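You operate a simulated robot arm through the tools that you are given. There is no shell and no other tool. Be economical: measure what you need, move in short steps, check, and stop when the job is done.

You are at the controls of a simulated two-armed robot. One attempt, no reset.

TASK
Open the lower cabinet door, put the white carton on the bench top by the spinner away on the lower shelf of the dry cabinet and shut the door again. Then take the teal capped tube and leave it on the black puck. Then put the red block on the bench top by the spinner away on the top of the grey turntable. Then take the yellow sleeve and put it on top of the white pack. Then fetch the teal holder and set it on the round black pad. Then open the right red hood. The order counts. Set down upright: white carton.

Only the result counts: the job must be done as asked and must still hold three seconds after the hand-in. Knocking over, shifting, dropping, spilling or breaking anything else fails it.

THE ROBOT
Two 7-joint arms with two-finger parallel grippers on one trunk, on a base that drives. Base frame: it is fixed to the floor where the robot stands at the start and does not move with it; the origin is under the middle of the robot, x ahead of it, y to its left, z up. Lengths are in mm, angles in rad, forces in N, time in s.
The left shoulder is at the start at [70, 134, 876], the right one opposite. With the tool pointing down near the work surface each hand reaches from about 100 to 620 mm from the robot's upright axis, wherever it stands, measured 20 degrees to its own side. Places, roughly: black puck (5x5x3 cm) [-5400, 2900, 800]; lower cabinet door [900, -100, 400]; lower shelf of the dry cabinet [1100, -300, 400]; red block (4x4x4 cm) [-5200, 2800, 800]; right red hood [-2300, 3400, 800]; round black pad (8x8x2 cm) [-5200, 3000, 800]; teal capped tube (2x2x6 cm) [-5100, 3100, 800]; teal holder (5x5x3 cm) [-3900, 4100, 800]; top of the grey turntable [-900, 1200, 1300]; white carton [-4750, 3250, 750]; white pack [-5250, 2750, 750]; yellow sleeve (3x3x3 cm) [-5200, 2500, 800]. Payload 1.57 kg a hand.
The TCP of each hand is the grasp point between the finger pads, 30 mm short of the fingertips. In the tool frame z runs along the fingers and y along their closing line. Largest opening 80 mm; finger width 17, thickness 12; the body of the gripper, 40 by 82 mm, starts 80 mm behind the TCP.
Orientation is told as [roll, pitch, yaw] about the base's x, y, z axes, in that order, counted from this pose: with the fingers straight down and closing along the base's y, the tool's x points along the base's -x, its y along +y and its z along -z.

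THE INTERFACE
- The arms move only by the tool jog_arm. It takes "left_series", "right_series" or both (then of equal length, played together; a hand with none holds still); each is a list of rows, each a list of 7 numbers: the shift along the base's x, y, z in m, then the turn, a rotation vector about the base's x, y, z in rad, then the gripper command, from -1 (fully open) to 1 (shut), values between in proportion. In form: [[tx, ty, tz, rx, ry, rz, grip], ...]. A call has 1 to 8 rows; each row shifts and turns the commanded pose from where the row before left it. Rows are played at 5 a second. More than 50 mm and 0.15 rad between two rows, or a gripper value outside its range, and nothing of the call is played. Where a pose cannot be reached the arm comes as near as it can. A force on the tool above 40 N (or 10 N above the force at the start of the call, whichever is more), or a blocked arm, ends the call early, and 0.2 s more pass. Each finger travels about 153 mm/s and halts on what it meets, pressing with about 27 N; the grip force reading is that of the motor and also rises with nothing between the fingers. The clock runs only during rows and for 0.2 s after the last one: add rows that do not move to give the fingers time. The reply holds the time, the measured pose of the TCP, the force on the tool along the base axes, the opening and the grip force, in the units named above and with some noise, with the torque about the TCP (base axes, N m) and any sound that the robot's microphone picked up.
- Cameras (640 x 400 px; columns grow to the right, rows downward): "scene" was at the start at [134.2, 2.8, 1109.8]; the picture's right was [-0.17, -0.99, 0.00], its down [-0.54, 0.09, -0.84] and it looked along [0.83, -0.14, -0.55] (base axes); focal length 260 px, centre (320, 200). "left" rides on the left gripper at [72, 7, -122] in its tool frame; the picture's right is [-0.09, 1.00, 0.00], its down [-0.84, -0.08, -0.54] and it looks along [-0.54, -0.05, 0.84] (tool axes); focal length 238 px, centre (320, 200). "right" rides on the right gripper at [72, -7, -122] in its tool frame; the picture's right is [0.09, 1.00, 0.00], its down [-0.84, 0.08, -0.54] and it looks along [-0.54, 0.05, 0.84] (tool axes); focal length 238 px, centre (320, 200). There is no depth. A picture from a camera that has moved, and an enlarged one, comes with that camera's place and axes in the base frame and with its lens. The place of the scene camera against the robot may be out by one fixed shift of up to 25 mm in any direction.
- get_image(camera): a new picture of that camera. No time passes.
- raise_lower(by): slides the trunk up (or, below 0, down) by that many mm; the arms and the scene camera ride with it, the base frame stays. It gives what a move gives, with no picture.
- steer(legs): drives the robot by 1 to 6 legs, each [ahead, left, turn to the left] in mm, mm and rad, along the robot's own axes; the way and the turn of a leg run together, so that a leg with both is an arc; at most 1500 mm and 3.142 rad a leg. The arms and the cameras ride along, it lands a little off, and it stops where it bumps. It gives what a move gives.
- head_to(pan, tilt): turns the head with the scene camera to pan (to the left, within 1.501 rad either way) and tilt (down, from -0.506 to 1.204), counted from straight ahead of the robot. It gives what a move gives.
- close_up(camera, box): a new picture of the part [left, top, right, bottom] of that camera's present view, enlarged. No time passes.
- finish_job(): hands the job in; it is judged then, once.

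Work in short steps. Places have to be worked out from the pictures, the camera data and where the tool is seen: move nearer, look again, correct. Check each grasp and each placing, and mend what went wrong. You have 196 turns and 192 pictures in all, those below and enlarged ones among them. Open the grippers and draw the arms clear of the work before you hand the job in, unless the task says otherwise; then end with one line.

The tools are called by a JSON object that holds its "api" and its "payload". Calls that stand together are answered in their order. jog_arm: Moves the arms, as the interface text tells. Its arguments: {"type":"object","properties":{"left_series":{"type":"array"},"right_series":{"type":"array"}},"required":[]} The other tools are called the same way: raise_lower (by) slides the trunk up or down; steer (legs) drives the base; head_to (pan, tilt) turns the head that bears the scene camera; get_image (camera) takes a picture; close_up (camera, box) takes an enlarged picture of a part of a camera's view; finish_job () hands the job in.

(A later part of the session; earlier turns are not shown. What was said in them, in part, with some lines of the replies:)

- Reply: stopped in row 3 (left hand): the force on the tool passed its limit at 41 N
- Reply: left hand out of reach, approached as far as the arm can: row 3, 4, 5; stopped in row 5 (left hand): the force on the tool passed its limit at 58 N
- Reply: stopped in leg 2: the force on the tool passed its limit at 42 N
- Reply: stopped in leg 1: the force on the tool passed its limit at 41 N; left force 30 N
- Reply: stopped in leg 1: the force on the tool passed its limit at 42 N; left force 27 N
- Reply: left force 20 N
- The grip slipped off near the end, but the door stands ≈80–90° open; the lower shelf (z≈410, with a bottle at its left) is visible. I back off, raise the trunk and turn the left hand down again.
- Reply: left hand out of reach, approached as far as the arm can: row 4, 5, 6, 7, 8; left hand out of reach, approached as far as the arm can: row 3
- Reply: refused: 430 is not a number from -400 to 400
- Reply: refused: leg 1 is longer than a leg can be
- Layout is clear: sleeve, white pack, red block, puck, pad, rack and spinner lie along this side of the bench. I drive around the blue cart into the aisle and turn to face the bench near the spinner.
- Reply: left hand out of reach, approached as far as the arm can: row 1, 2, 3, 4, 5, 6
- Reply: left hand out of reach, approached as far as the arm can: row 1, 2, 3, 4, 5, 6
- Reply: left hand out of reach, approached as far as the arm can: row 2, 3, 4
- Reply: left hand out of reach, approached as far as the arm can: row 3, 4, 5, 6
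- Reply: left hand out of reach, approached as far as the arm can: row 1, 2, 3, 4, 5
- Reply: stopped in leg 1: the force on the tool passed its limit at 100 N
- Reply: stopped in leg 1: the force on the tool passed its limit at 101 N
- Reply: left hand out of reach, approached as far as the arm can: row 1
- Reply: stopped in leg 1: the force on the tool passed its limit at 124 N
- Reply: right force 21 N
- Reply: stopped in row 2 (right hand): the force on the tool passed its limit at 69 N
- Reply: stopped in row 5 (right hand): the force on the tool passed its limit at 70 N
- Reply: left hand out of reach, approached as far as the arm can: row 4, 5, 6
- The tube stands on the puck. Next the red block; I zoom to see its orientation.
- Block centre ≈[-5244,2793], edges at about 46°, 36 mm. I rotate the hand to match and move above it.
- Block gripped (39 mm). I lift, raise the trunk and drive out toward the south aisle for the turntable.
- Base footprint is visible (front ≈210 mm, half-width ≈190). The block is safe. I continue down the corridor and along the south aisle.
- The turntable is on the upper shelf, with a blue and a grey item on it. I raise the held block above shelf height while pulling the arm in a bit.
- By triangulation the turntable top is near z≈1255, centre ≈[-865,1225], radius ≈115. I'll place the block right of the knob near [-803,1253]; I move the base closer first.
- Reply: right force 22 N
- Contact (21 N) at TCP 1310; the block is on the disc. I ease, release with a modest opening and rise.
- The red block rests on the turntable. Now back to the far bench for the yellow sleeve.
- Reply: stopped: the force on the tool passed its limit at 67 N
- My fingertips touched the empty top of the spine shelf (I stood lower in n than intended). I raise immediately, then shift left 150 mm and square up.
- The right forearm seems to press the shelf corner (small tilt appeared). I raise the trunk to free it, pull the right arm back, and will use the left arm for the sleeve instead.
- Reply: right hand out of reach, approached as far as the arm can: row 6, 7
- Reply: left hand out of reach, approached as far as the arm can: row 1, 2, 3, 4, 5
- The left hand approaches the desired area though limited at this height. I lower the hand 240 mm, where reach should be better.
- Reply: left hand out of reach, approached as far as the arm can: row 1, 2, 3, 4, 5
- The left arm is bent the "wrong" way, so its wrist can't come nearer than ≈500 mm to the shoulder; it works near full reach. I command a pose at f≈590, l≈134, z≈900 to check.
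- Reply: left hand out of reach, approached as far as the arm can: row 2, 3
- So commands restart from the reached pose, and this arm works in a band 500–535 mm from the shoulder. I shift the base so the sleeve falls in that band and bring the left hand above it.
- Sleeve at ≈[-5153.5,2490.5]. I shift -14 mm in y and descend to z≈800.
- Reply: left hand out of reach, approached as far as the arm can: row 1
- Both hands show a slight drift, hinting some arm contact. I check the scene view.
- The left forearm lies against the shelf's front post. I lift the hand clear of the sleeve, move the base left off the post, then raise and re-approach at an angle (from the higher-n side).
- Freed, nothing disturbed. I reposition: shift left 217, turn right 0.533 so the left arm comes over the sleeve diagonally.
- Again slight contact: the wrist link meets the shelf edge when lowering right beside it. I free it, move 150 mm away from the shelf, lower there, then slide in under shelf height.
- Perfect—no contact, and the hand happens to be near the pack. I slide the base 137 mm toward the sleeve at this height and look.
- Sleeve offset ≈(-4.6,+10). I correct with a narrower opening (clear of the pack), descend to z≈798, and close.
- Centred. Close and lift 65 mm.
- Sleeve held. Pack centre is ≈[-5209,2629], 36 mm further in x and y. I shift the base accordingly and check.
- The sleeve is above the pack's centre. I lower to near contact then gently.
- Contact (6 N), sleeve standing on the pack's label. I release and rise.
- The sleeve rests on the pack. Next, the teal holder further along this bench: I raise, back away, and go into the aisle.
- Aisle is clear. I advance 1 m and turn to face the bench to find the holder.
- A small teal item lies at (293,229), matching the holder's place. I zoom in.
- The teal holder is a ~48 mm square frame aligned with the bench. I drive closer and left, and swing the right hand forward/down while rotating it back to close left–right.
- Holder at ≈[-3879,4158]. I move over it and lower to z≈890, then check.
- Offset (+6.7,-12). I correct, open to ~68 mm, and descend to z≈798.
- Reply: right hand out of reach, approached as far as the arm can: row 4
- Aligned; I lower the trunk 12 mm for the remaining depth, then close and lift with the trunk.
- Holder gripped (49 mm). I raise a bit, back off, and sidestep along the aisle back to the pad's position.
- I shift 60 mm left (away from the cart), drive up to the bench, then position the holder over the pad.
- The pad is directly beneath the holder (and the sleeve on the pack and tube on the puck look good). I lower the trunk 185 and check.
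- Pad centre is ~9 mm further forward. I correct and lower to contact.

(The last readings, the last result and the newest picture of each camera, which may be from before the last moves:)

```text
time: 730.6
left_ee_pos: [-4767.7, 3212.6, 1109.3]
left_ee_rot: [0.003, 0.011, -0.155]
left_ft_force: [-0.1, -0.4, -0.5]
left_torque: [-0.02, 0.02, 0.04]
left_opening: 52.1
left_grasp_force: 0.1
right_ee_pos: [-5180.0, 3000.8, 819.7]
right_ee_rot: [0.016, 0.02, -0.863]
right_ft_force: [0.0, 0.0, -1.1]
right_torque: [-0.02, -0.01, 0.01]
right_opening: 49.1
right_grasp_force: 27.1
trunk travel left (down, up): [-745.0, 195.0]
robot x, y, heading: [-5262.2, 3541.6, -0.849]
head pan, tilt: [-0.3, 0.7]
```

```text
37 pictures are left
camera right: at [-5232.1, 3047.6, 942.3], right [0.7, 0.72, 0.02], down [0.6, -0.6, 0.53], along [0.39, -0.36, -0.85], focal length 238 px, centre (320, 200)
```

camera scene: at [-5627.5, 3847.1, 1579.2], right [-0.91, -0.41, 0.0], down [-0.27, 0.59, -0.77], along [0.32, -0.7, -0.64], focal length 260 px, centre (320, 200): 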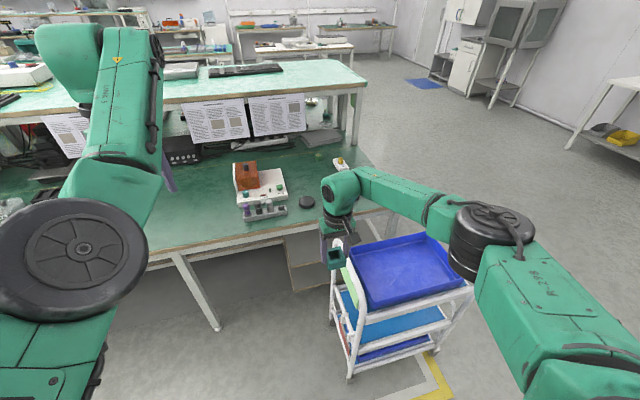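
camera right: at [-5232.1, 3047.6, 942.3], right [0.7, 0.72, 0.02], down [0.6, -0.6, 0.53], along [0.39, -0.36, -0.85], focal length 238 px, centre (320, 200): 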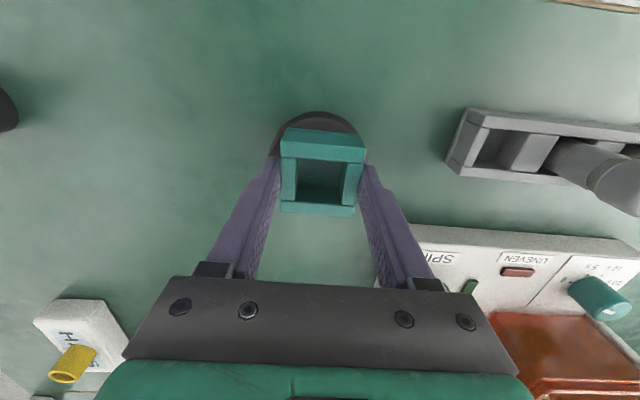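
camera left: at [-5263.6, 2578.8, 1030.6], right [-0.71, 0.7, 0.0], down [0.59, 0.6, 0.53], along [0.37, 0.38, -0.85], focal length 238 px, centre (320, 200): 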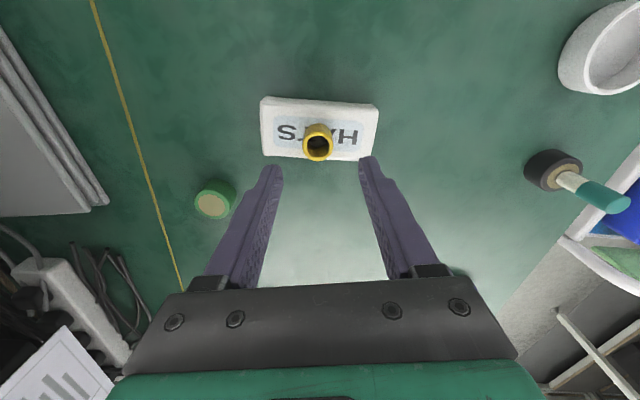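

Still free. I lower further in 2–3 mm steps.

{"api": "jog_arm", "payload": {"right_series": [[0, 0, -0.003, 0, 0, 0, 1], [0, 0, -0.002, 0, 0, 0, 1], [0, 0, -0.002, 0, 0, 0, 1], [0, 0, 0, 0, 0, 0, 1]]}}

```text
time: 731.6
left_ee_pos: [-4770.5, 3216.4, 1113.3]
left_ee_rot: [0.001, 0.009, -0.157]
left_ft_force: [0.4, -0.6, 0.9]
left_torque: [-0.02, -0.02, 0.01]
left_opening: 52.2
left_grasp_force: 0.0
right_ee_pos: [-5179.6, 3001.1, 817.6]
right_ee_rot: [0.013, 0.009, -0.865]
right_ft_force: [-3.2, -8.6, 36.3]
right_torque: [-0.54, 0.6, 0.05]
right_opening: 49.3
right_grasp_force: 26.8
trunk travel left (down, up): [-745.0, 195.0]
robot x, y, heading: [-5259.4, 3540.8, -0.855]
head pan, tilt: [-0.3, 0.7]
```

Firm contact; I ease up 4 mm, release and rise.

{"api": "jog_arm", "payload": {"right_series": [[0, 0, 0.0025, 0, 0, 0, 1], [0, 0, 0.0015, 0, 0, 0, 1], [0, 0, 0, 0, 0, 0, 0], [0, 0, 0, 0, 0, 0, -0.6], [0, 0, 0, 0, 0, 0, -0.6], [0, 0, 0.03, 0, 0, 0, -0.6], [0, 0, 0.04, 0, 0, 0, -0.6], [0, 0, 0.04, 0, 0, 0, -0.6]]}}

{"api": "get_image", "payload": {"camera": "right"}}

```text
time: 733.4
left_ee_pos: [-4769.6, 3213.3, 1109.9]
left_ee_rot: [0.002, 0.013, -0.156]
left_ft_force: [-0.2, -0.7, -0.2]
left_torque: [-0.01, 0.03, -0.04]
left_opening: 52.0
left_grasp_force: 0.1
right_ee_pos: [-5178.4, 3000.6, 929.8]
right_ee_rot: [0.016, 0.02, -0.863]
right_ft_force: [-0.2, -0.6, 0.1]
right_torque: [0.02, 0.0, 0.02]
right_opening: 63.9
right_grasp_force: 0.0
trunk travel left (down, up): [-745.0, 195.0]
robot x, y, heading: [-5263.2, 3544.7, -0.854]
head pan, tilt: [-0.3, 0.7]
```

```text
36 pictures are left
camera right: at [-5230.4, 3048.9, 1052.5], right [0.7, 0.72, 0.02], down [0.6, -0.6, 0.53], along [0.39, -0.36, -0.85], focal length 238 px, centre (320, 200)
```

right: 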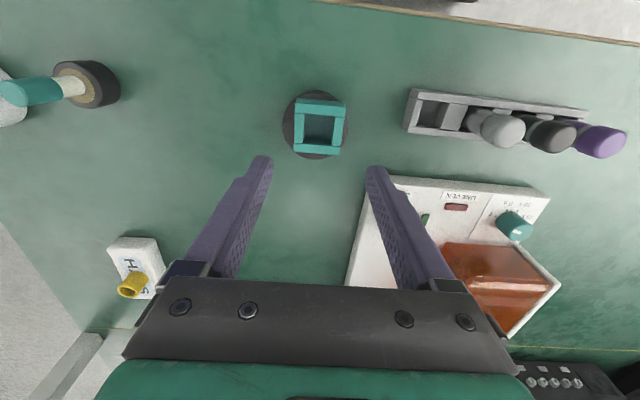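

Holder sits centred on the pad. Last: the right red hood, reached from the aisle south of this island. I raise, back out and drive around.

{"api": "raise_lower", "payload": {"by": 190}}

{"api": "steer", "payload": {"legs": [[-540, 0, 0], [0, 0, -1.56], [1500, 0, 0], [1000, 0, 0], [0, 0, 1.565], [1500, 0, 0]]}}

```text
time: 735.5
left_ee_pos: [-4767.9, 3211.4, 1299.9]
left_ee_rot: [0.003, 0.011, -0.156]
left_ft_force: [0.1, 0.3, 0.6]
left_torque: [0.02, 0.04, -0.01]
left_opening: 52.2
left_grasp_force: 0.1
right_ee_pos: [-5177.7, 3000.4, 1119.5]
right_ee_rot: [0.015, 0.019, -0.863]
right_ft_force: [-0.2, 0.0, -0.3]
right_torque: [0.0, 0.03, 0.0]
right_opening: 64.1
right_grasp_force: 0.1
trunk travel left (down, up): [-935.0, 5.0]
robot x, y, heading: [-5262.7, 3547.6, -0.857]
head pan, tilt: [-0.3, 0.7]
```

```text
time: 765.2
left_ee_pos: [-6105.8, 858.5, 1300.3]
left_ee_rot: [0.004, 0.01, -0.185]
left_ft_force: [0.0, 0.6, 0.5]
left_torque: [0.01, 0.02, 0.0]
left_opening: 52.1
left_grasp_force: 0.1
right_ee_pos: [-6521.1, 657.6, 1119.1]
right_ee_rot: [0.014, 0.02, -0.889]
right_ft_force: [-1.3, 0.6, -0.2]
right_torque: [-0.03, 0.02, 0.01]
right_opening: 63.8
right_grasp_force: 0.1
trunk travel left (down, up): [-935.0, 5.0]
robot x, y, heading: [-6586.9, 1208.1, -0.876]
head pan, tilt: [-0.3, 0.7]
```

Continue: down to the middle aisle, turn in, and drive along it.

{"api": "steer", "payload": {"legs": [[0, 0, 0.03], [1450, 0, 0], [970, 0, 0], [0, 0, 1.57], [1300, 0, 0]]}}

{"api": "head_to", "payload": {"pan": 0.0, "tilt": 0.4}}

{"api": "get_image", "payload": {"camera": "scene"}}

```text
time: 787.4
left_ee_pos: [-3718.2, 734.2, 1299.8]
left_ee_rot: [0.003, 0.011, 1.435]
left_ft_force: [-0.3, -0.2, 0.2]
left_torque: [0.0, -0.01, -0.03]
left_opening: 52.1
left_grasp_force: 0.0
right_ee_pos: [-3497.7, 328.4, 1119.9]
right_ee_rot: [0.015, 0.02, 0.728]
right_ft_force: [-0.7, 0.2, -0.7]
right_torque: [0.01, 0.03, 0.04]
right_opening: 64.3
right_grasp_force: 0.0
trunk travel left (down, up): [-935.0, 5.0]
robot x, y, heading: [-4039.9, 233.1, 0.739]
head pan, tilt: [-0.3, 0.7]
```

```text
time: 788.2
left_ee_pos: [-3716.0, 734.2, 1300.1]
left_ee_rot: [0.004, 0.011, 1.434]
left_ft_force: [0.5, -0.6, -0.1]
left_torque: [-0.01, -0.01, 0.01]
left_opening: 51.8
left_grasp_force: 0.0
right_ee_pos: [-3496.7, 328.9, 1119.1]
right_ee_rot: [0.015, 0.02, 0.728]
right_ft_force: [-0.4, 0.3, -0.4]
right_torque: [-0.03, -0.03, 0.01]
right_opening: 63.8
right_grasp_force: 0.0
trunk travel left (down, up): [-935.0, 5.0]
robot x, y, heading: [-4039.5, 234.4, 0.742]
head pan, tilt: [0.0, 0.4]
```

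```text
35 pictures are left
camera scene: at [-3935.9, 348.8, 1611.0], right [0.67, -0.74, 0.0], down [-0.29, -0.26, -0.92], along [0.68, 0.62, -0.39], focal length 260 px, centre (320, 200)
```

scene: 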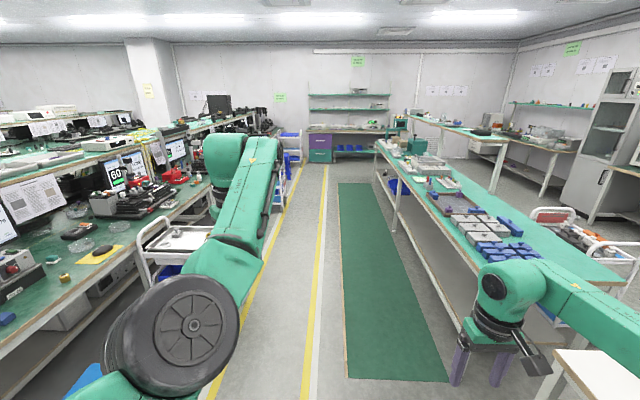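

The aisle is clear. I drive 3 m along and turn to face the monitor bench.

{"api": "steer", "payload": {"legs": [[0, 0, -0.02], [1500, 0, 0], [1500, 0, 0], [0, 0, 1.57]]}}

{"api": "head_to", "payload": {"pan": -0.2, "tilt": 0.45}}

{"api": "get_image", "payload": {"camera": "scene"}}

```text
time: 806.6
left_ee_pos: [-2279.8, 2558.7, 1299.5]
left_ee_rot: [0.001, 0.011, 2.938]
left_ft_force: [-0.5, 0.2, -0.2]
left_torque: [0.02, -0.02, -0.01]
left_opening: 52.0
left_grasp_force: 0.2
right_ee_pos: [-1860.6, 2751.5, 1118.8]
right_ee_rot: [0.016, 0.019, 2.232]
right_ft_force: [-0.5, -0.3, 1.1]
right_torque: [0.0, 0.0, 0.02]
right_opening: 63.8
right_grasp_force: 0.1
trunk travel left (down, up): [-935.0, 5.0]
robot x, y, heading: [-1800.8, 2207.0, 2.241]
head pan, tilt: [0.0, 0.4]
```

```text
time: 807.4
left_ee_pos: [-2280.3, 2559.5, 1299.4]
left_ee_rot: [0.005, 0.01, 2.94]
left_ft_force: [0.5, -1.0, -0.4]
left_torque: [0.02, 0.03, 0.01]
left_opening: 51.9
left_grasp_force: 0.0
right_ee_pos: [-1861.7, 2752.2, 1119.5]
right_ee_rot: [0.015, 0.019, 2.233]
right_ft_force: [-0.5, -0.2, -0.3]
right_torque: [-0.01, -0.02, -0.01]
right_opening: 63.9
right_grasp_force: 0.0
trunk travel left (down, up): [-935.0, 5.0]
robot x, y, heading: [-1802.4, 2203.9, 2.245]
head pan, tilt: [-0.201, 0.45]
```

```text
34 pictures are left
camera scene: at [-1879.6, 2344.7, 1606.4], right [0.89, 0.45, 0.0], down [0.2, -0.39, -0.9], along [-0.41, 0.8, -0.44], focal length 260 px, centre (320, 200)
```

scene: 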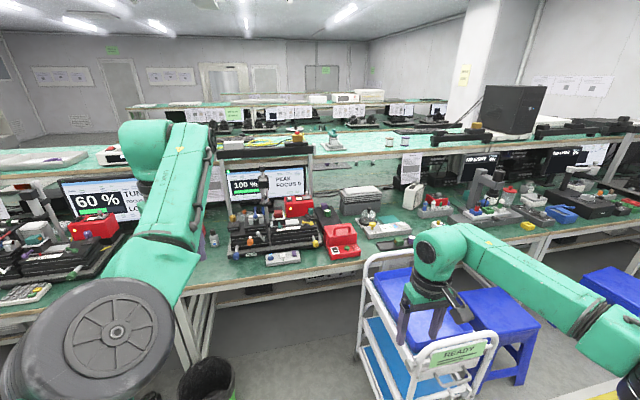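

I see several red objects. I zoom in on them.

{"api": "close_up", "payload": {"camera": "scene", "box": [220, 165, 400, 275]}}

{"api": "close_up", "payload": {"camera": "scene", "box": [0, 165, 200, 285]}}

```text
3.56 times, centred on (310, 220) of scene
camera zoom: at [-1879.6, 2344.7, 1606.4], right [0.89, 0.45, 0.0], down [0.2, -0.39, -0.9], along [-0.41, 0.8, -0.44], focal length 923 px, centre (356, 129)
```

zoom: 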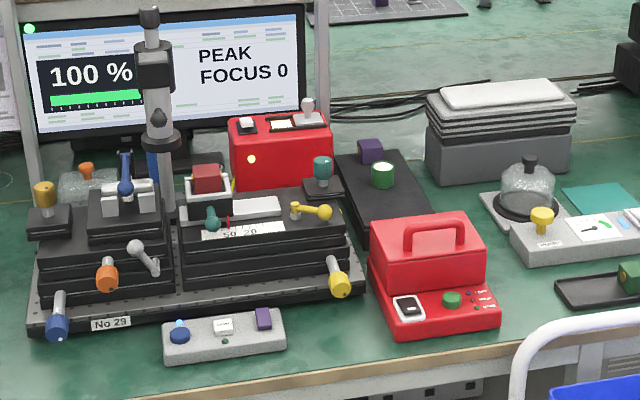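

```text
3.20 times, centred on (100, 225) of scene
camera zoom: at [-1879.6, 2344.7, 1606.4], right [0.89, 0.45, 0.0], down [0.2, -0.39, -0.9], along [-0.41, 0.8, -0.44], focal length 830 px, centre (1024, 120)
```

zoom: 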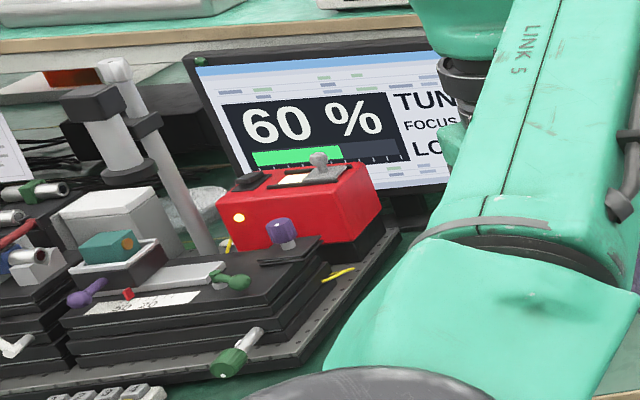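

The red device with a handled lid at ≈[-2314,3425] is the right hood. I approach, keeping left of the READY cart.

{"api": "steer", "payload": {"legs": [[0, 0, 0.05], [0, -130, 0], [600, 0, 0]]}}

{"api": "head_to", "payload": {"pan": -0.5, "tilt": 0.8}}

{"api": "get_image", "payload": {"camera": "scene"}}

{"api": "get_image", "payload": {"camera": "right"}}

```text
time: 812.0
left_ee_pos: [-2592.0, 3051.1, 1301.0]
left_ee_rot: [0.001, 0.011, 3.0]
left_ft_force: [0.1, -0.8, -0.3]
left_torque: [-0.02, -0.01, -0.02]
left_opening: 51.8
left_grasp_force: 0.0
right_ee_pos: [-2185.4, 3270.2, 1119.7]
right_ee_rot: [0.016, 0.018, 2.297]
right_ft_force: [1.0, 0.4, 0.1]
right_torque: [0.01, 0.01, 0.0]
right_opening: 63.9
right_grasp_force: 0.0
trunk travel left (down, up): [-935.0, 5.0]
robot x, y, heading: [-2092.4, 2729.5, 2.303]
head pan, tilt: [-0.201, 0.45]
```

```text
time: 812.8
left_ee_pos: [-2593.2, 3053.3, 1299.8]
left_ee_rot: [0.003, 0.012, 3.001]
left_ft_force: [-1.3, 0.4, 0.3]
left_torque: [0.01, -0.03, -0.01]
left_opening: 51.8
left_grasp_force: 0.0
right_ee_pos: [-2185.5, 3270.1, 1118.0]
right_ee_rot: [0.017, 0.019, 2.296]
right_ft_force: [0.4, 0.3, -0.1]
right_torque: [0.0, -0.04, -0.03]
right_opening: 64.0
right_grasp_force: 0.1
trunk travel left (down, up): [-935.0, 5.0]
robot x, y, heading: [-2096.2, 2726.9, 2.307]
head pan, tilt: [-0.499, 0.799]
```

```text
31 pictures are left
camera scene: at [-2151.0, 2863.3, 1576.0], right [0.97, 0.23, 0.0], down [0.17, -0.7, -0.7], along [-0.16, 0.68, -0.72], focal length 260 px, centre (320, 200)
```

scene: 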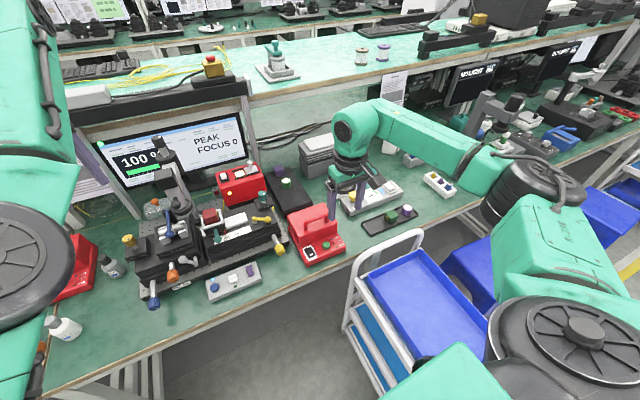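

```text
30 pictures are left
camera right: at [-2134.0, 3224.8, 1241.8], right [-0.68, -0.73, 0.02], down [-0.61, 0.59, 0.53], along [-0.39, 0.35, -0.85], focal length 238 px, centre (320, 200)
```

right: 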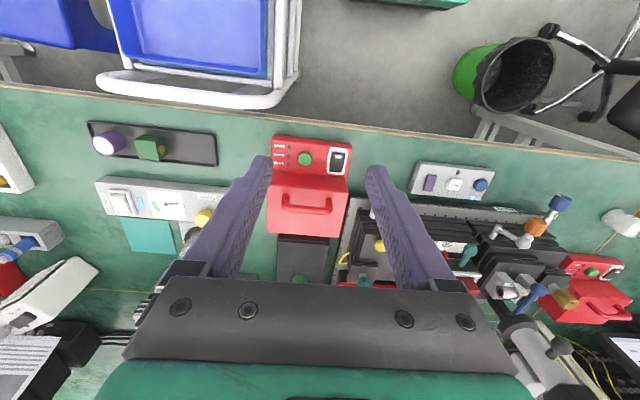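

The right hood's handle bar is at ≈[-2285,3388,905], running along the bench. I drive 110 ahead, lower the trunk 100, and rotate the hand 90° so it closes fore–aft over the bar.

{"api": "steer", "payload": {"legs": [[110, 0, 0]]}}

{"api": "raise_lower", "payload": {"by": -100}}

{"api": "jog_arm", "payload": {"right_series": [[-0.005, 0.006, 0, 0, 0, -0.143, -1], [-0.005, 0.006, 0, 0, 0, -0.143, -1], [-0.005, 0.006, 0, 0, 0, -0.143, -1], [-0.005, 0.006, 0, 0, 0, -0.143, -1], [-0.005, 0.006, 0, 0, 0, -0.143, -1], [-0.004, 0.005, 0, 0, 0, -0.143, -1], [0, 0, 0, 0, 0, -0.143, -1], [0, 0, 0, 0, 0, -0.143, -1]]}}

{"api": "jog_arm", "payload": {"right_series": [[0, 0, 0, 0, 0, -0.143, -1], [0, 0, 0, 0, 0, -0.143, -1], [0, 0, 0, 0, 0, -0.143, -1], [0, 0, 0, 0, 0, 0, -1]]}}

{"api": "get_image", "payload": {"camera": "right"}}

{"api": "get_image", "payload": {"camera": "scene"}}

```text
time: 814.0
left_ee_pos: [-2664.1, 3127.9, 1303.6]
left_ee_rot: [-0.001, 0.008, 3.003]
left_ft_force: [-0.4, -0.3, 0.1]
left_torque: [0.03, 0.03, 0.01]
left_opening: 52.1
left_grasp_force: 0.0
right_ee_pos: [-2256.4, 3349.3, 1120.8]
right_ee_rot: [0.016, 0.014, 2.295]
right_ft_force: [1.0, -0.2, -0.1]
right_torque: [0.04, 0.0, 0.01]
right_opening: 63.9
right_grasp_force: 0.0
trunk travel left (down, up): [-935.0, 5.0]
robot x, y, heading: [-2169.3, 2813.2, 2.3]
head pan, tilt: [-0.499, 0.799]
```

```text
time: 815.3
left_ee_pos: [-2667.0, 3133.2, 1200.3]
left_ee_rot: [0.004, 0.011, 3.003]
left_ft_force: [0.1, 0.4, 0.1]
left_torque: [0.04, 0.0, 0.04]
left_opening: 52.1
left_grasp_force: 0.0
right_ee_pos: [-2260.0, 3352.0, 1019.3]
right_ee_rot: [0.014, 0.018, 2.296]
right_ft_force: [0.4, -0.1, 0.1]
right_torque: [0.01, 0.02, -0.02]
right_opening: 63.9
right_grasp_force: 0.0
trunk travel left (down, up): [-835.0, 105.0]
robot x, y, heading: [-2165.6, 2810.9, 2.313]
head pan, tilt: [-0.499, 0.799]
```

```text
time: 817.1
left_ee_pos: [-2666.6, 3133.7, 1199.9]
left_ee_rot: [0.003, 0.009, 3.004]
left_ft_force: [0.9, -0.2, 0.5]
left_torque: [0.02, -0.03, -0.03]
left_opening: 52.2
left_grasp_force: 0.1
right_ee_pos: [-2288.3, 3388.3, 1020.1]
right_ee_rot: [0.016, 0.018, 1.15]
right_ft_force: [0.2, -0.1, -0.3]
right_torque: [-0.01, 0.0, 0.01]
right_opening: 80.1
right_grasp_force: 0.0
trunk travel left (down, up): [-835.0, 105.0]
robot x, y, heading: [-2166.4, 2806.4, 2.304]
head pan, tilt: [-0.499, 0.799]
```

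```text
time: 818.1
left_ee_pos: [-2667.5, 3133.3, 1200.0]
left_ee_rot: [0.003, 0.009, 3.001]
left_ft_force: [-0.1, 0.5, 0.1]
left_torque: [0.03, -0.03, -0.04]
left_opening: 51.9
left_grasp_force: 0.1
right_ee_pos: [-2288.9, 3387.8, 1019.6]
right_ee_rot: [0.016, 0.018, 0.722]
right_ft_force: [0.0, 0.1, 0.3]
right_torque: [0.04, -0.04, 0.01]
right_opening: 80.2
right_grasp_force: 0.0
trunk travel left (down, up): [-835.0, 105.0]
robot x, y, heading: [-2166.1, 2814.1, 2.301]
head pan, tilt: [-0.499, 0.799]
```

```text
29 pictures are left
camera right: at [-2336.2, 3334.9, 1142.0], right [-0.73, 0.69, 0.02], down [0.59, 0.61, 0.53], along [0.35, 0.39, -0.85], focal length 238 px, centre (320, 200)
```

right: 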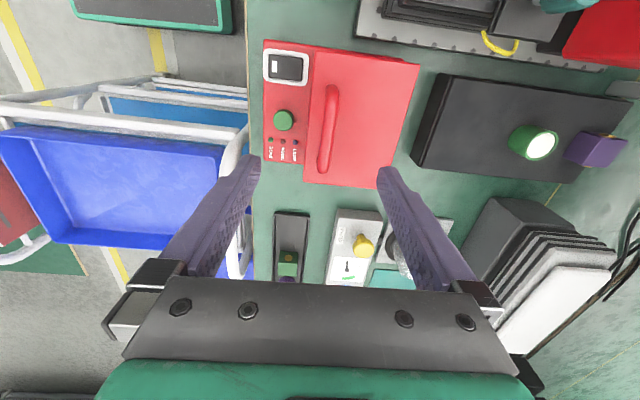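

```text
28 pictures are left
camera scene: at [-2224.3, 2944.2, 1475.9], right [0.97, 0.23, 0.0], down [0.17, -0.7, -0.7], along [-0.16, 0.68, -0.72], focal length 260 px, centre (320, 200)
```

scene: 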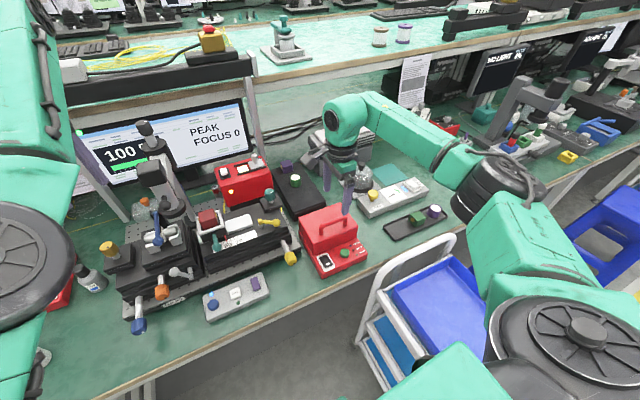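

The handle bar is now clearly seen, ~11 mm further forward, z≈882. I correct and lower to z≈940 with a moderate opening, then check.

{"api": "jog_arm", "payload": {"right_series": [[-0.0073, 0.0082, 0, 0, 0, 0, -0.3], [0, 0, -0.04, 0, 0, 0, -0.3], [0, 0, -0.04, 0, 0, 0, -0.3], [0, 0, 0, 0, 0, 0, -0.3]]}}

{"api": "get_image", "payload": {"camera": "right"}}

{"api": "close_up", "payload": {"camera": "scene", "box": [270, 160, 410, 290]}}

```text
time: 819.1
left_ee_pos: [-2665.6, 3132.9, 1200.9]
left_ee_rot: [0.004, 0.011, 3.002]
left_ft_force: [-0.7, 0.2, 0.4]
left_torque: [-0.01, -0.02, 0.01]
left_opening: 52.2
left_grasp_force: 0.0
right_ee_pos: [-2297.7, 3396.5, 938.0]
right_ee_rot: [0.015, 0.019, 0.725]
right_ft_force: [0.5, -0.2, 0.7]
right_torque: [0.04, 0.0, 0.0]
right_opening: 51.8
right_grasp_force: 0.1
trunk travel left (down, up): [-835.0, 105.0]
robot x, y, heading: [-2167.0, 2812.2, 2.305]
head pan, tilt: [-0.499, 0.799]
```

```text
27 pictures are left
camera right: at [-2343.4, 3344.1, 1059.3], right [-0.73, 0.68, 0.02], down [0.59, 0.61, 0.53], along [0.35, 0.39, -0.85], focal length 238 px, centre (320, 200)
```

right: 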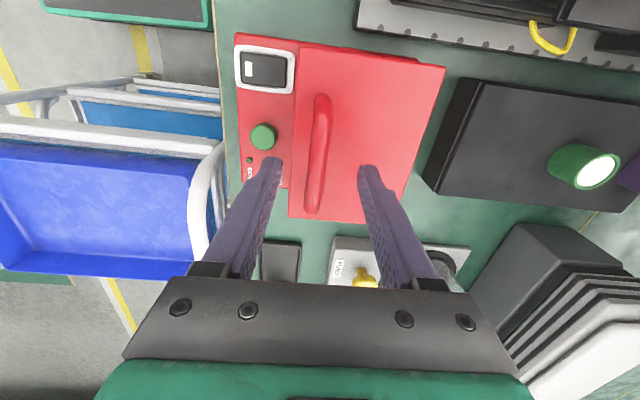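

```text
3.08 times, centred on (340, 225) of scene
camera zoom: at [-2224.4, 2943.8, 1476.0], right [0.97, 0.23, 0.0], down [0.17, -0.7, -0.7], along [-0.16, 0.68, -0.72], focal length 798 px, centre (258, 123)
```

zoom: 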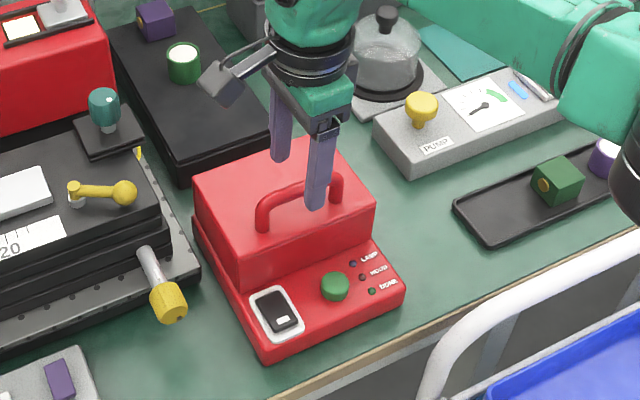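

Bar centre ≈[-2297.5,3394,876]; the hand is centred on it. I descend to z≈888 and close.

{"api": "jog_arm", "payload": {"right_series": [[0, -0.001, -0.02, 0, 0, 0, -0.3], [0, 0, -0.02, 0, 0, 0, -0.3], [0, 0, -0.01, 0, 0, 0, -0.3], [0, 0, 0, 0, 0, 0, 1], [0, 0, 0, 0, 0, 0, 1], [0, 0, 0, 0, 0, 0, 1]]}}

{"api": "get_image", "payload": {"camera": "right"}}

```text
time: 820.5
left_ee_pos: [-2663.3, 3128.3, 1202.3]
left_ee_rot: [0.001, 0.008, 3.002]
left_ft_force: [0.6, -0.4, 0.0]
left_torque: [0.0, 0.02, 0.0]
left_opening: 51.7
left_grasp_force: 0.0
right_ee_pos: [-2291.0, 3389.1, 889.7]
right_ee_rot: [0.01, 0.018, 0.723]
right_ft_force: [12.0, -17.9, 1.1]
right_torque: [-1.45, -0.97, -0.87]
right_opening: 29.2
right_grasp_force: 38.7
trunk travel left (down, up): [-835.0, 105.0]
robot x, y, heading: [-2168.9, 2812.8, 2.303]
head pan, tilt: [-0.499, 0.799]
```

```text
25 pictures are left
camera right: at [-2338.0, 3337.8, 1012.4], right [-0.73, 0.69, 0.01], down [0.59, 0.61, 0.53], along [0.35, 0.39, -0.85], focal length 238 px, centre (320, 200)
```

right: 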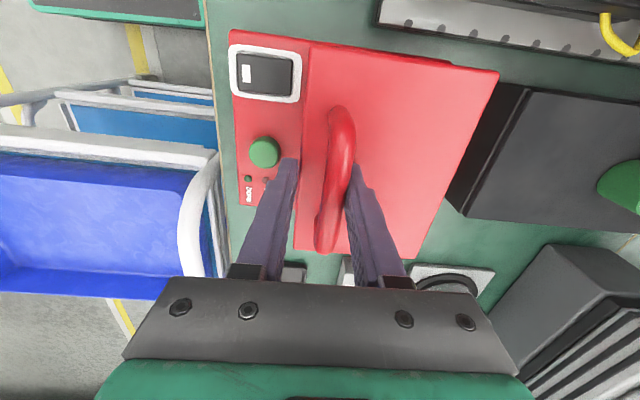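

The fingers hold the bar together with the lid's front edge (29 mm). I try lifting gently along the hinge arc and watch.

{"api": "jog_arm", "payload": {"right_series": [[0, 0, 0.006, 0, 0, 0, 1], [-0.001, 0.001, 0.008, 0, 0, 0, 1], [-0.002, 0.002, 0.008, 0, 0, 0, 1], [-0.003, 0.003, 0.008, 0, 0, 0, 1], [0, 0, 0, 0, 0, 0, 1]]}}

{"api": "close_up", "payload": {"camera": "scene", "box": [270, 160, 410, 290]}}

```text
time: 821.7
left_ee_pos: [-2670.2, 3139.3, 1198.7]
left_ee_rot: [0.008, 0.014, 3.001]
left_ft_force: [-0.8, 0.3, -0.3]
left_torque: [0.03, 0.02, 0.04]
left_opening: 52.0
left_grasp_force: 0.0
right_ee_pos: [-2305.3, 3405.7, 916.3]
right_ee_rot: [0.014, 0.021, 0.724]
right_ft_force: [-4.8, 10.3, -15.5]
right_torque: [-0.05, 0.26, -0.55]
right_opening: 13.9
right_grasp_force: 29.5
trunk travel left (down, up): [-835.0, 105.0]
robot x, y, heading: [-2168.5, 2813.2, 2.302]
head pan, tilt: [-0.499, 0.799]
```

```text
3.08 times, centred on (340, 225) of scene
camera zoom: at [-2226.7, 2951.7, 1475.2], right [0.97, 0.23, 0.0], down [0.17, -0.7, -0.69], along [-0.16, 0.67, -0.72], focal length 798 px, centre (258, 123)
```

zoom: 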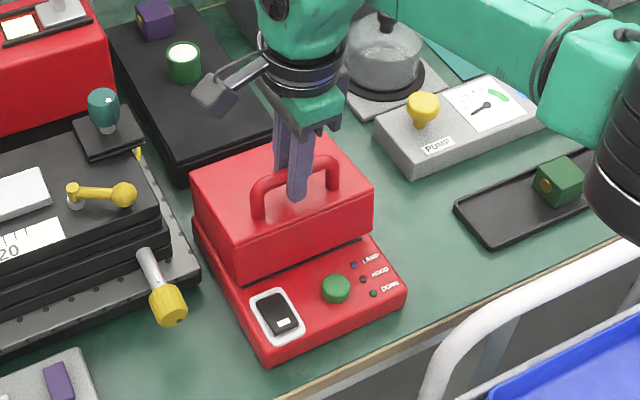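

The grip has settled on the bar alone (14 mm). I continue lifting along the estimated hinge arc.

{"api": "jog_arm", "payload": {"right_series": [[-0.005, 0.0056, 0.0083, 0, 0, 0, 1], [-0.0054, 0.0061, 0.0077, 0, 0, 0, 1], [-0.006, 0.0067, 0.0069, 0, 0, 0, 1], [-0.0062, 0.007, 0.0058, 0, 0, 0, 1], [0, 0, 0, 0, 0, 0, 1]]}}

{"api": "close_up", "payload": {"camera": "scene", "box": [270, 160, 410, 290]}}

```text
time: 822.9
left_ee_pos: [-2668.8, 3139.8, 1197.3]
left_ee_rot: [0.01, 0.014, 3.003]
left_ft_force: [0.2, 0.4, -0.6]
left_torque: [-0.02, -0.01, -0.03]
left_opening: 52.0
left_grasp_force: 0.0
right_ee_pos: [-2326.9, 3429.4, 943.4]
right_ee_rot: [0.009, 0.019, 0.724]
right_ft_force: [-3.6, 6.6, -22.0]
right_torque: [0.16, -0.02, -0.52]
right_opening: 13.7
right_grasp_force: 30.5
trunk travel left (down, up): [-835.0, 105.0]
robot x, y, heading: [-2170.1, 2811.3, 2.301]
head pan, tilt: [-0.499, 0.799]
```

```text
3.08 times, centred on (340, 225) of scene
camera zoom: at [-2226.7, 2951.6, 1475.1], right [0.97, 0.23, 0.0], down [0.17, -0.7, -0.69], along [-0.16, 0.67, -0.72], focal length 798 px, centre (258, 123)
```

zoom: 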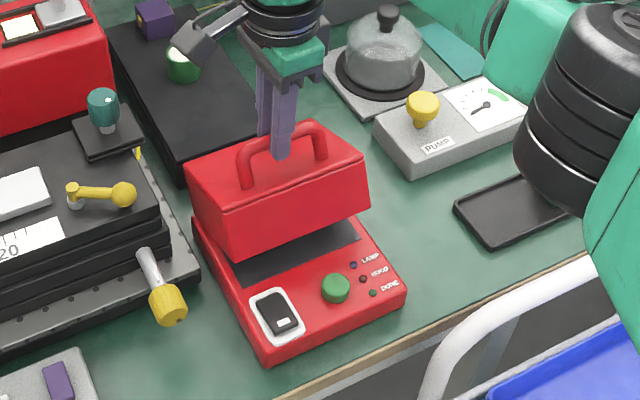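

The hood is opening (~25–30°). I continue mostly backward.

{"api": "jog_arm", "payload": {"right_series": [[-0.006, 0.0068, 0.002, 0, 0, 0, 1], [-0.006, 0.0068, 0.002, 0, 0, 0, 1], [-0.006, 0.0068, 0.001, 0, 0, 0, 1], [-0.006, 0.0068, 0, 0, 0, 0, 1], [-0.006, 0.0068, -0.001, 0, 0, 0, 1], [0, 0, 0, 0, 0, 0, 1]]}}

{"api": "close_up", "payload": {"camera": "scene", "box": [270, 130, 410, 270]}}

```text
time: 824.3
left_ee_pos: [-2667.8, 3137.2, 1199.9]
left_ee_rot: [0.007, 0.01, 3.003]
left_ft_force: [-0.4, 1.0, 0.0]
left_torque: [-0.02, -0.01, 0.04]
left_opening: 51.9
left_grasp_force: 0.0
right_ee_pos: [-2343.9, 3450.0, 951.7]
right_ee_rot: [0.013, 0.021, 0.723]
right_ft_force: [4.8, 4.3, -9.4]
right_torque: [0.14, -0.1, -0.55]
right_opening: 14.0
right_grasp_force: 30.4
right hand out of reach, approached as far as the arm can: row 4, 5
trunk travel left (down, up): [-835.0, 105.0]
robot x, y, heading: [-2164.7, 2814.1, 2.308]
head pan, tilt: [-0.499, 0.799]
```

```text
2.86 times, centred on (340, 200) of scene
camera zoom: at [-2223.5, 2948.5, 1475.6], right [0.97, 0.23, 0.0], down [0.17, -0.7, -0.69], along [-0.16, 0.68, -0.72], focal length 741 px, centre (263, 200)
```

zoom: 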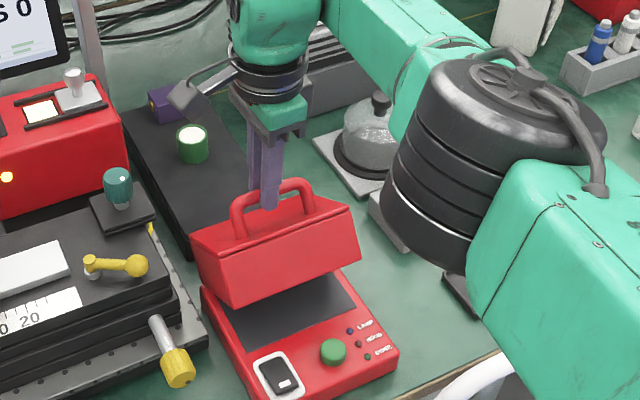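

The arm is at reach limit with the hood ≈45° open. I advance the base 45 mm in small steps to carry it further back.

{"api": "steer", "payload": {"legs": [[22, 0, 0], [22, 0, 0]]}}

{"api": "close_up", "payload": {"camera": "scene", "box": [270, 130, 410, 270]}}

```text
time: 825.5
left_ee_pos: [-2691.6, 3167.5, 1201.8]
left_ee_rot: [0.003, 0.006, 3.002]
left_ft_force: [0.2, -0.4, 0.0]
left_torque: [0.06, 0.01, -0.03]
left_opening: 51.8
left_grasp_force: 0.0
right_ee_pos: [-2369.4, 3479.1, 952.5]
right_ee_rot: [0.015, 0.021, 0.724]
right_ft_force: [10.0, 4.9, -7.9]
right_torque: [0.01, -0.23, -0.5]
right_opening: 13.7
right_grasp_force: 30.5
trunk travel left (down, up): [-835.0, 105.0]
robot x, y, heading: [-2194.5, 2840.1, 2.308]
head pan, tilt: [-0.499, 0.799]
```

```text
2.86 times, centred on (340, 200) of scene
camera zoom: at [-2247.8, 2977.1, 1476.0], right [0.97, 0.23, 0.0], down [0.16, -0.7, -0.7], along [-0.17, 0.68, -0.72], focal length 741 px, centre (263, 200)
```

zoom: 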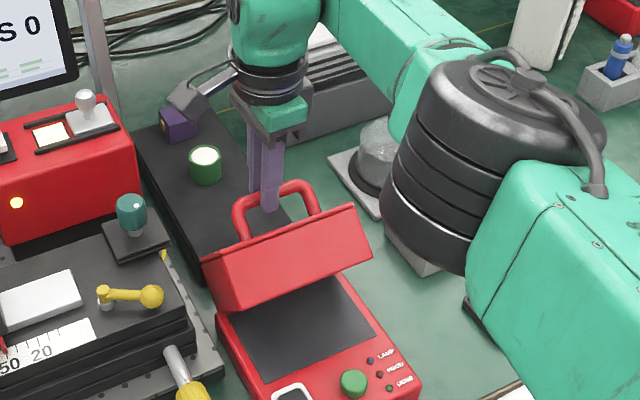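

Hood ≈60–65° open. One more 25 mm advance with a small lowering to follow the arc.

{"api": "jog_arm", "payload": {"right_series": [[0, 0, -0.004, 0, 0, 0, 1], [0, 0, 0, 0, 0, 0, 1]]}}

{"api": "steer", "payload": {"legs": [[25, 0, 0]]}}

{"api": "close_up", "payload": {"camera": "scene", "box": [270, 130, 410, 270]}}

```text
time: 826.1
left_ee_pos: [-2691.9, 3164.4, 1202.8]
left_ee_rot: [0.002, 0.007, 3.0]
left_ft_force: [-0.3, -0.3, 0.0]
left_torque: [-0.01, 0.01, 0.03]
left_opening: 52.0
left_grasp_force: 0.1
right_ee_pos: [-2371.0, 3480.0, 950.2]
right_ee_rot: [0.02, 0.019, 0.723]
right_ft_force: [5.1, 8.7, 20.5]
right_torque: [0.2, -0.08, -0.56]
right_opening: 14.1
right_grasp_force: 30.8
trunk travel left (down, up): [-835.0, 105.0]
robot x, y, heading: [-2194.9, 2845.4, 2.31]
head pan, tilt: [-0.499, 0.799]
```

```text
time: 827.0
left_ee_pos: [-2708.7, 3183.7, 1201.9]
left_ee_rot: [0.002, 0.007, 3.003]
left_ft_force: [0.6, 0.3, 0.7]
left_torque: [0.03, 0.03, -0.02]
left_opening: 51.8
left_grasp_force: 0.1
right_ee_pos: [-2385.2, 3496.1, 945.8]
right_ee_rot: [0.009, 0.018, 0.725]
right_ft_force: [7.2, -2.3, -17.3]
right_torque: [0.1, -0.31, -0.5]
right_opening: 13.9
right_grasp_force: 30.2
trunk travel left (down, up): [-835.0, 105.0]
robot x, y, heading: [-2211.2, 2861.7, 2.307]
head pan, tilt: [-0.499, 0.799]
```

```text
2.86 times, centred on (340, 200) of scene
camera zoom: at [-2265.1, 2994.1, 1475.9], right [0.97, 0.23, 0.0], down [0.16, -0.7, -0.7], along [-0.17, 0.68, -0.72], focal length 741 px, centre (263, 200)
```

zoom: 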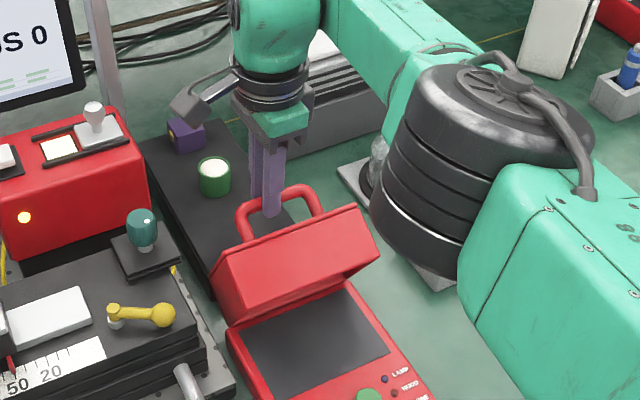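

I continue a bit further: lower 6 mm and advance 22 mm more.

{"api": "jog_arm", "payload": {"right_series": [[0, 0, -0.003, 0, 0, 0, 1], [0, 0, -0.002, 0, 0, 0, 1]]}}

{"api": "steer", "payload": {"legs": [[22, 0, 0]]}}

{"api": "get_image", "payload": {"camera": "right"}}

```text
time: 827.5
left_ee_pos: [-2710.2, 3183.7, 1202.5]
left_ee_rot: [0.002, 0.009, 3.003]
left_ft_force: [-0.3, 0.1, 0.4]
left_torque: [0.02, 0.01, 0.0]
left_opening: 51.9
left_grasp_force: 0.1
right_ee_pos: [-2387.5, 3497.1, 944.5]
right_ee_rot: [0.012, 0.017, 0.722]
right_ft_force: [2.0, 12.1, 20.6]
right_torque: [0.26, 0.0, -0.56]
right_opening: 14.4
right_grasp_force: 31.1
trunk travel left (down, up): [-835.0, 105.0]
robot x, y, heading: [-2218.3, 2865.1, 2.305]
head pan, tilt: [-0.499, 0.799]
```

```text
time: 828.4
left_ee_pos: [-2723.1, 3199.0, 1203.2]
left_ee_rot: [0.0, 0.006, 3.002]
left_ft_force: [-0.1, -0.8, 0.2]
left_torque: [0.0, 0.05, 0.03]
left_opening: 52.2
left_grasp_force: 0.1
right_ee_pos: [-2397.9, 3509.9, 941.1]
right_ee_rot: [0.0, 0.017, 0.726]
right_ft_force: [8.8, -9.3, -22.2]
right_torque: [-0.22, -0.15, -0.52]
right_opening: 14.4
right_grasp_force: 30.2
trunk travel left (down, up): [-835.0, 105.0]
robot x, y, heading: [-2230.7, 2877.7, 2.308]
head pan, tilt: [-0.499, 0.799]
```

```text
19 pictures are left
camera right: at [-2446.5, 3459.4, 1062.8], right [-0.73, 0.69, 0.0], down [0.58, 0.62, 0.53], along [0.36, 0.39, -0.85], focal length 238 px, centre (320, 200)
```

right: 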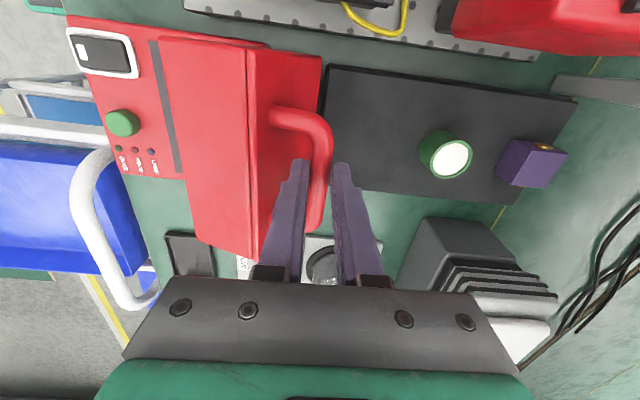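

Lid ≈60° now (front face tilting up). I continue two more follow-steps.

{"api": "jog_arm", "payload": {"right_series": [[0, 0, -0.004, 0, 0, 0, 1], [0, 0, -0.003, 0, 0, 0, 1]]}}

{"api": "steer", "payload": {"legs": [[20, 0, 0]]}}

{"api": "jog_arm", "payload": {"right_series": [[0, 0, -0.005, 0, 0, 0, 1], [0, 0, -0.004, 0, 0, 0, 1]]}}

{"api": "steer", "payload": {"legs": [[16, 0, 0]]}}

{"api": "get_image", "payload": {"camera": "right"}}

```text
time: 829.0
left_ee_pos: [-2726.1, 3199.8, 1202.1]
left_ee_rot: [0.0, 0.009, 3.002]
left_ft_force: [-0.6, -0.9, 0.6]
left_torque: [-0.01, 0.03, 0.03]
left_opening: 52.1
left_grasp_force: 0.1
right_ee_pos: [-2403.4, 3512.6, 933.0]
right_ee_rot: [0.008, 0.016, 0.724]
right_ft_force: [-1.6, 16.4, 21.6]
right_torque: [0.29, 0.17, -0.51]
right_opening: 13.9
right_grasp_force: 30.4
trunk travel left (down, up): [-835.0, 105.0]
robot x, y, heading: [-2227.6, 2879.2, 2.303]
head pan, tilt: [-0.499, 0.799]
```

```text
time: 829.7
left_ee_pos: [-2739.5, 3216.2, 1200.7]
left_ee_rot: [0.004, 0.006, 3.002]
left_ft_force: [0.4, 0.6, -0.7]
left_torque: [-0.02, -0.01, 0.02]
left_opening: 52.0
left_grasp_force: 0.1
right_ee_pos: [-2413.0, 3523.1, 927.4]
right_ee_rot: [-0.009, 0.018, 0.724]
right_ft_force: [15.2, -21.7, -16.1]
right_torque: [-0.37, -0.42, -0.49]
right_opening: 14.1
right_grasp_force: 30.2
trunk travel left (down, up): [-835.0, 105.0]
robot x, y, heading: [-2239.9, 2894.6, 2.304]
head pan, tilt: [-0.499, 0.799]
```

```text
time: 830.3
left_ee_pos: [-2739.2, 3215.3, 1203.2]
left_ee_rot: [0.002, 0.01, 3.002]
left_ft_force: [-0.3, -0.6, -0.4]
left_torque: [0.03, 0.0, 0.01]
left_opening: 51.7
left_grasp_force: 0.0
right_ee_pos: [-2413.1, 3522.9, 925.5]
right_ee_rot: [-0.002, 0.016, 0.728]
right_ft_force: [5.5, 11.5, 20.5]
right_torque: [0.19, -0.04, -0.53]
right_opening: 14.4
right_grasp_force: 31.0
right hand out of reach, approached as far as the arm can: row 2
trunk travel left (down, up): [-835.0, 105.0]
robot x, y, heading: [-2240.3, 2891.9, 2.308]
head pan, tilt: [-0.499, 0.799]
```

```text
time: 831.2
left_ee_pos: [-2747.2, 3221.2, 1204.2]
left_ee_rot: [-0.004, 0.009, 2.999]
left_ft_force: [0.4, 0.0, -0.1]
left_torque: [-0.02, -0.04, -0.05]
left_opening: 52.2
left_grasp_force: 0.2
right_ee_pos: [-2413.8, 3523.3, 922.7]
right_ee_rot: [-0.035, 0.014, 0.719]
right_ft_force: [11.9, -13.3, 18.4]
right_torque: [-0.65, 0.08, -0.56]
right_opening: 13.7
right_grasp_force: 30.1
trunk travel left (down, up): [-835.0, 105.0]
robot x, y, heading: [-2250.3, 2904.9, 2.308]
head pan, tilt: [-0.499, 0.799]
stopped in leg 1: the force on the tool passed its limit at 45 N (the readings are from after the stop); the commanded pose is now the measured one
```

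```text
18 pictures are left
camera right: at [-2465.0, 3475.1, 1045.3], right [-0.73, 0.69, -0.03], down [0.57, 0.63, 0.53], along [0.38, 0.36, -0.85], focal length 238 px, centre (320, 200)
```

right: 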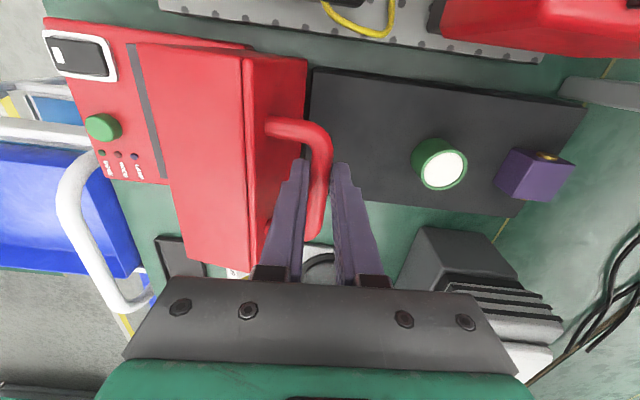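

Force stop after ≈95° of rotation by the arc geometry: the hood is at its end stop. I open just slightly and withdraw upward.

{"api": "jog_arm", "payload": {"right_series": [[0, 0, 0, 0, 0, 0, 0.45], [0, 0, 0, 0, 0, 0, 0.45], [0, 0, 0.02, 0, 0, 0, 0.45], [0, 0, 0.03, 0, 0, 0, 0.45], [0, 0, 0.03, 0, 0, 0, 0.45], [0, 0, 0.03, 0, 0, 0, 0.45], [0, 0, 0.03, 0, 0, 0, 0.45]]}}

{"api": "get_image", "payload": {"camera": "right"}}

{"api": "close_up", "payload": {"camera": "scene", "box": [270, 130, 410, 270]}}

```text
time: 832.9
left_ee_pos: [-2751.9, 3227.8, 1200.7]
left_ee_rot: [0.002, 0.01, 3.001]
left_ft_force: [-0.1, 0.0, -0.5]
left_torque: [0.0, -0.01, 0.0]
left_opening: 51.9
left_grasp_force: 0.1
right_ee_pos: [-2415.9, 3528.3, 1057.6]
right_ee_rot: [-0.036, 0.017, 0.723]
right_ft_force: [0.9, -0.3, -0.2]
right_torque: [0.0, -0.02, 0.0]
right_opening: 21.9
right_grasp_force: 0.1
trunk travel left (down, up): [-835.0, 105.0]
robot x, y, heading: [-2252.2, 2902.2, 2.305]
head pan, tilt: [-0.499, 0.799]
```

```text
17 pictures are left
camera right: at [-2465.9, 3480.5, 1179.5], right [-0.73, 0.68, -0.04], down [0.57, 0.63, 0.53], along [0.38, 0.36, -0.85], focal length 238 px, centre (320, 200)
```

right: 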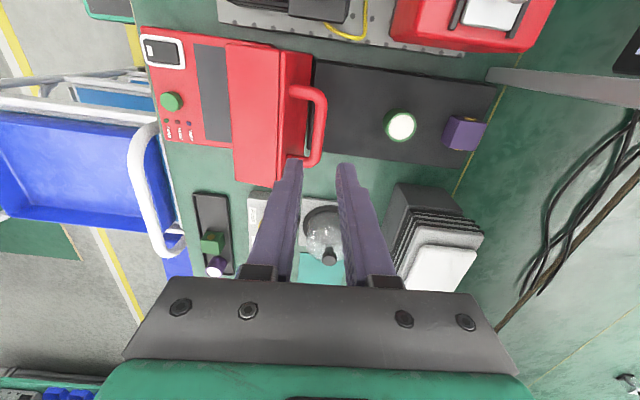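

```text
2.86 times, centred on (340, 200) of scene
camera zoom: at [-2308.9, 3037.0, 1475.9], right [0.97, 0.23, 0.0], down [0.17, -0.7, -0.7], along [-0.16, 0.68, -0.72], focal length 741 px, centre (263, 200)
```

zoom: 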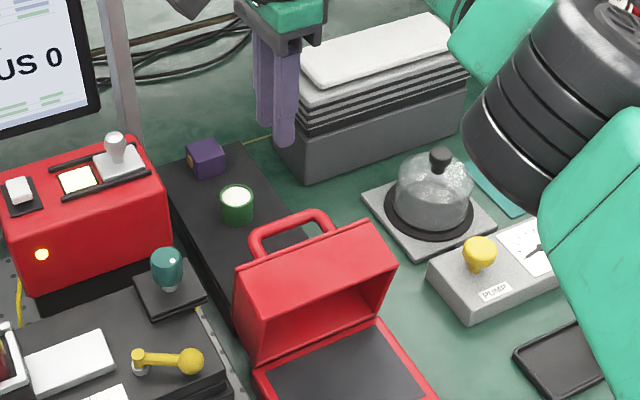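

The hood stands open by itself with its interior visible. I raise, back away and open the grippers.

{"api": "raise_lower", "payload": {"by": 100}}

{"api": "steer", "payload": {"legs": [[-600, 0, 0]]}}

{"api": "jog_arm", "payload": {"left_series": [[0, 0, 0, 0, 0, 0, -1], [0, 0, 0, 0, 0, 0, -1], [0, 0, 0, 0, 0, 0, -1]], "right_series": [[0, 0, 0, 0, 0, 0, -1], [0, 0, 0, 0, 0, 0, -1], [0, 0, 0, 0, 0, 0, -1]]}}

{"api": "head_to", "payload": {"pan": -0.3, "tilt": 0.5}}

{"api": "get_image", "payload": {"camera": "scene"}}

```text
time: 834.2
left_ee_pos: [-2750.0, 3228.1, 1301.5]
left_ee_rot: [0.004, 0.01, 3.001]
left_ft_force: [0.4, -0.8, -0.4]
left_torque: [0.0, 0.02, 0.02]
left_opening: 52.3
left_grasp_force: 0.0
right_ee_pos: [-2414.2, 3528.5, 1157.3]
right_ee_rot: [-0.038, 0.015, 0.723]
right_ft_force: [0.0, -1.0, -0.8]
right_torque: [-0.01, 0.0, 0.0]
right_opening: 22.0
right_grasp_force: 0.0
trunk travel left (down, up): [-935.0, 5.0]
robot x, y, heading: [-2253.7, 2903.9, 2.303]
head pan, tilt: [-0.499, 0.799]
```

```text
time: 837.5
left_ee_pos: [-2360.5, 2795.8, 1299.9]
left_ee_rot: [0.003, 0.011, 2.997]
left_ft_force: [0.1, 0.1, 0.1]
left_torque: [0.01, -0.02, -0.01]
left_opening: 52.2
left_grasp_force: 0.1
right_ee_pos: [-2024.1, 3096.4, 1155.3]
right_ee_rot: [-0.039, 0.016, 0.72]
right_ft_force: [0.0, -0.3, 0.1]
right_torque: [0.01, 0.01, -0.01]
right_opening: 22.1
right_grasp_force: 0.1
trunk travel left (down, up): [-935.0, 5.0]
robot x, y, heading: [-1862.2, 2466.8, 2.303]
head pan, tilt: [-0.499, 0.799]
```

```text
time: 838.3
left_ee_pos: [-2360.1, 2794.1, 1300.3]
left_ee_rot: [0.003, 0.011, 2.994]
left_ft_force: [0.2, -0.4, 0.4]
left_torque: [0.0, 0.04, -0.02]
left_opening: 79.9
left_grasp_force: 0.0
right_ee_pos: [-2022.0, 3093.8, 1156.4]
right_ee_rot: [-0.037, 0.016, 0.719]
right_ft_force: [0.1, 0.2, -0.2]
right_torque: [0.01, 0.0, 0.02]
right_opening: 80.1
right_grasp_force: 0.0
trunk travel left (down, up): [-935.0, 5.0]
robot x, y, heading: [-1861.9, 2467.1, 2.299]
head pan, tilt: [-0.499, 0.799]
```

```text
time: 839.1
left_ee_pos: [-2359.6, 2794.6, 1301.2]
left_ee_rot: [0.004, 0.01, 2.999]
left_ft_force: [0.2, 0.5, -0.2]
left_torque: [-0.01, 0.03, -0.02]
left_opening: 80.0
left_grasp_force: 0.2
right_ee_pos: [-2021.8, 3092.9, 1157.6]
right_ee_rot: [-0.038, 0.016, 0.719]
right_ft_force: [0.3, 0.0, 0.0]
right_torque: [0.0, -0.01, 0.0]
right_opening: 79.9
right_grasp_force: 0.0
trunk travel left (down, up): [-935.0, 5.0]
robot x, y, heading: [-1860.9, 2470.0, 2.302]
head pan, tilt: [-0.3, 0.499]
```

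```text
15 pictures are left
camera scene: at [-1937.2, 2606.7, 1601.9], right [0.91, 0.42, 0.0], down [0.2, -0.44, -0.88], along [-0.36, 0.8, -0.48], focal length 260 px, centre (320, 200)
```

scene: 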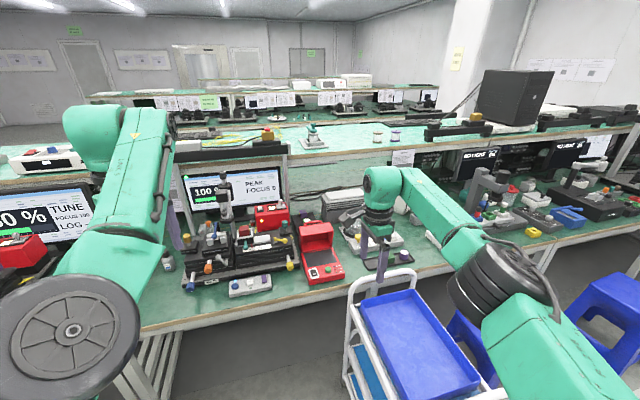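

The right hood stays open, both grippers are open and empty, and the arms are clear of the work. All six steps were done in order, so I hand the job in.

{"api": "finish_job", "payload": {}}

```text
The job is handed in.
```

I did all six tasks in the order given and handed the job in; I don't have the judge's result. The carton stands upright on the shelf behind the shut cabinet door. The tube is on the puck, the red block on the turntable, the sleeve on the white pack and the holder on the pad, and the right red hood stands open. While working I touched the shelf over the far bench several times, and pressed the open cabinet door and its frame up to about 124 N. I saw nothing move or fall from it.
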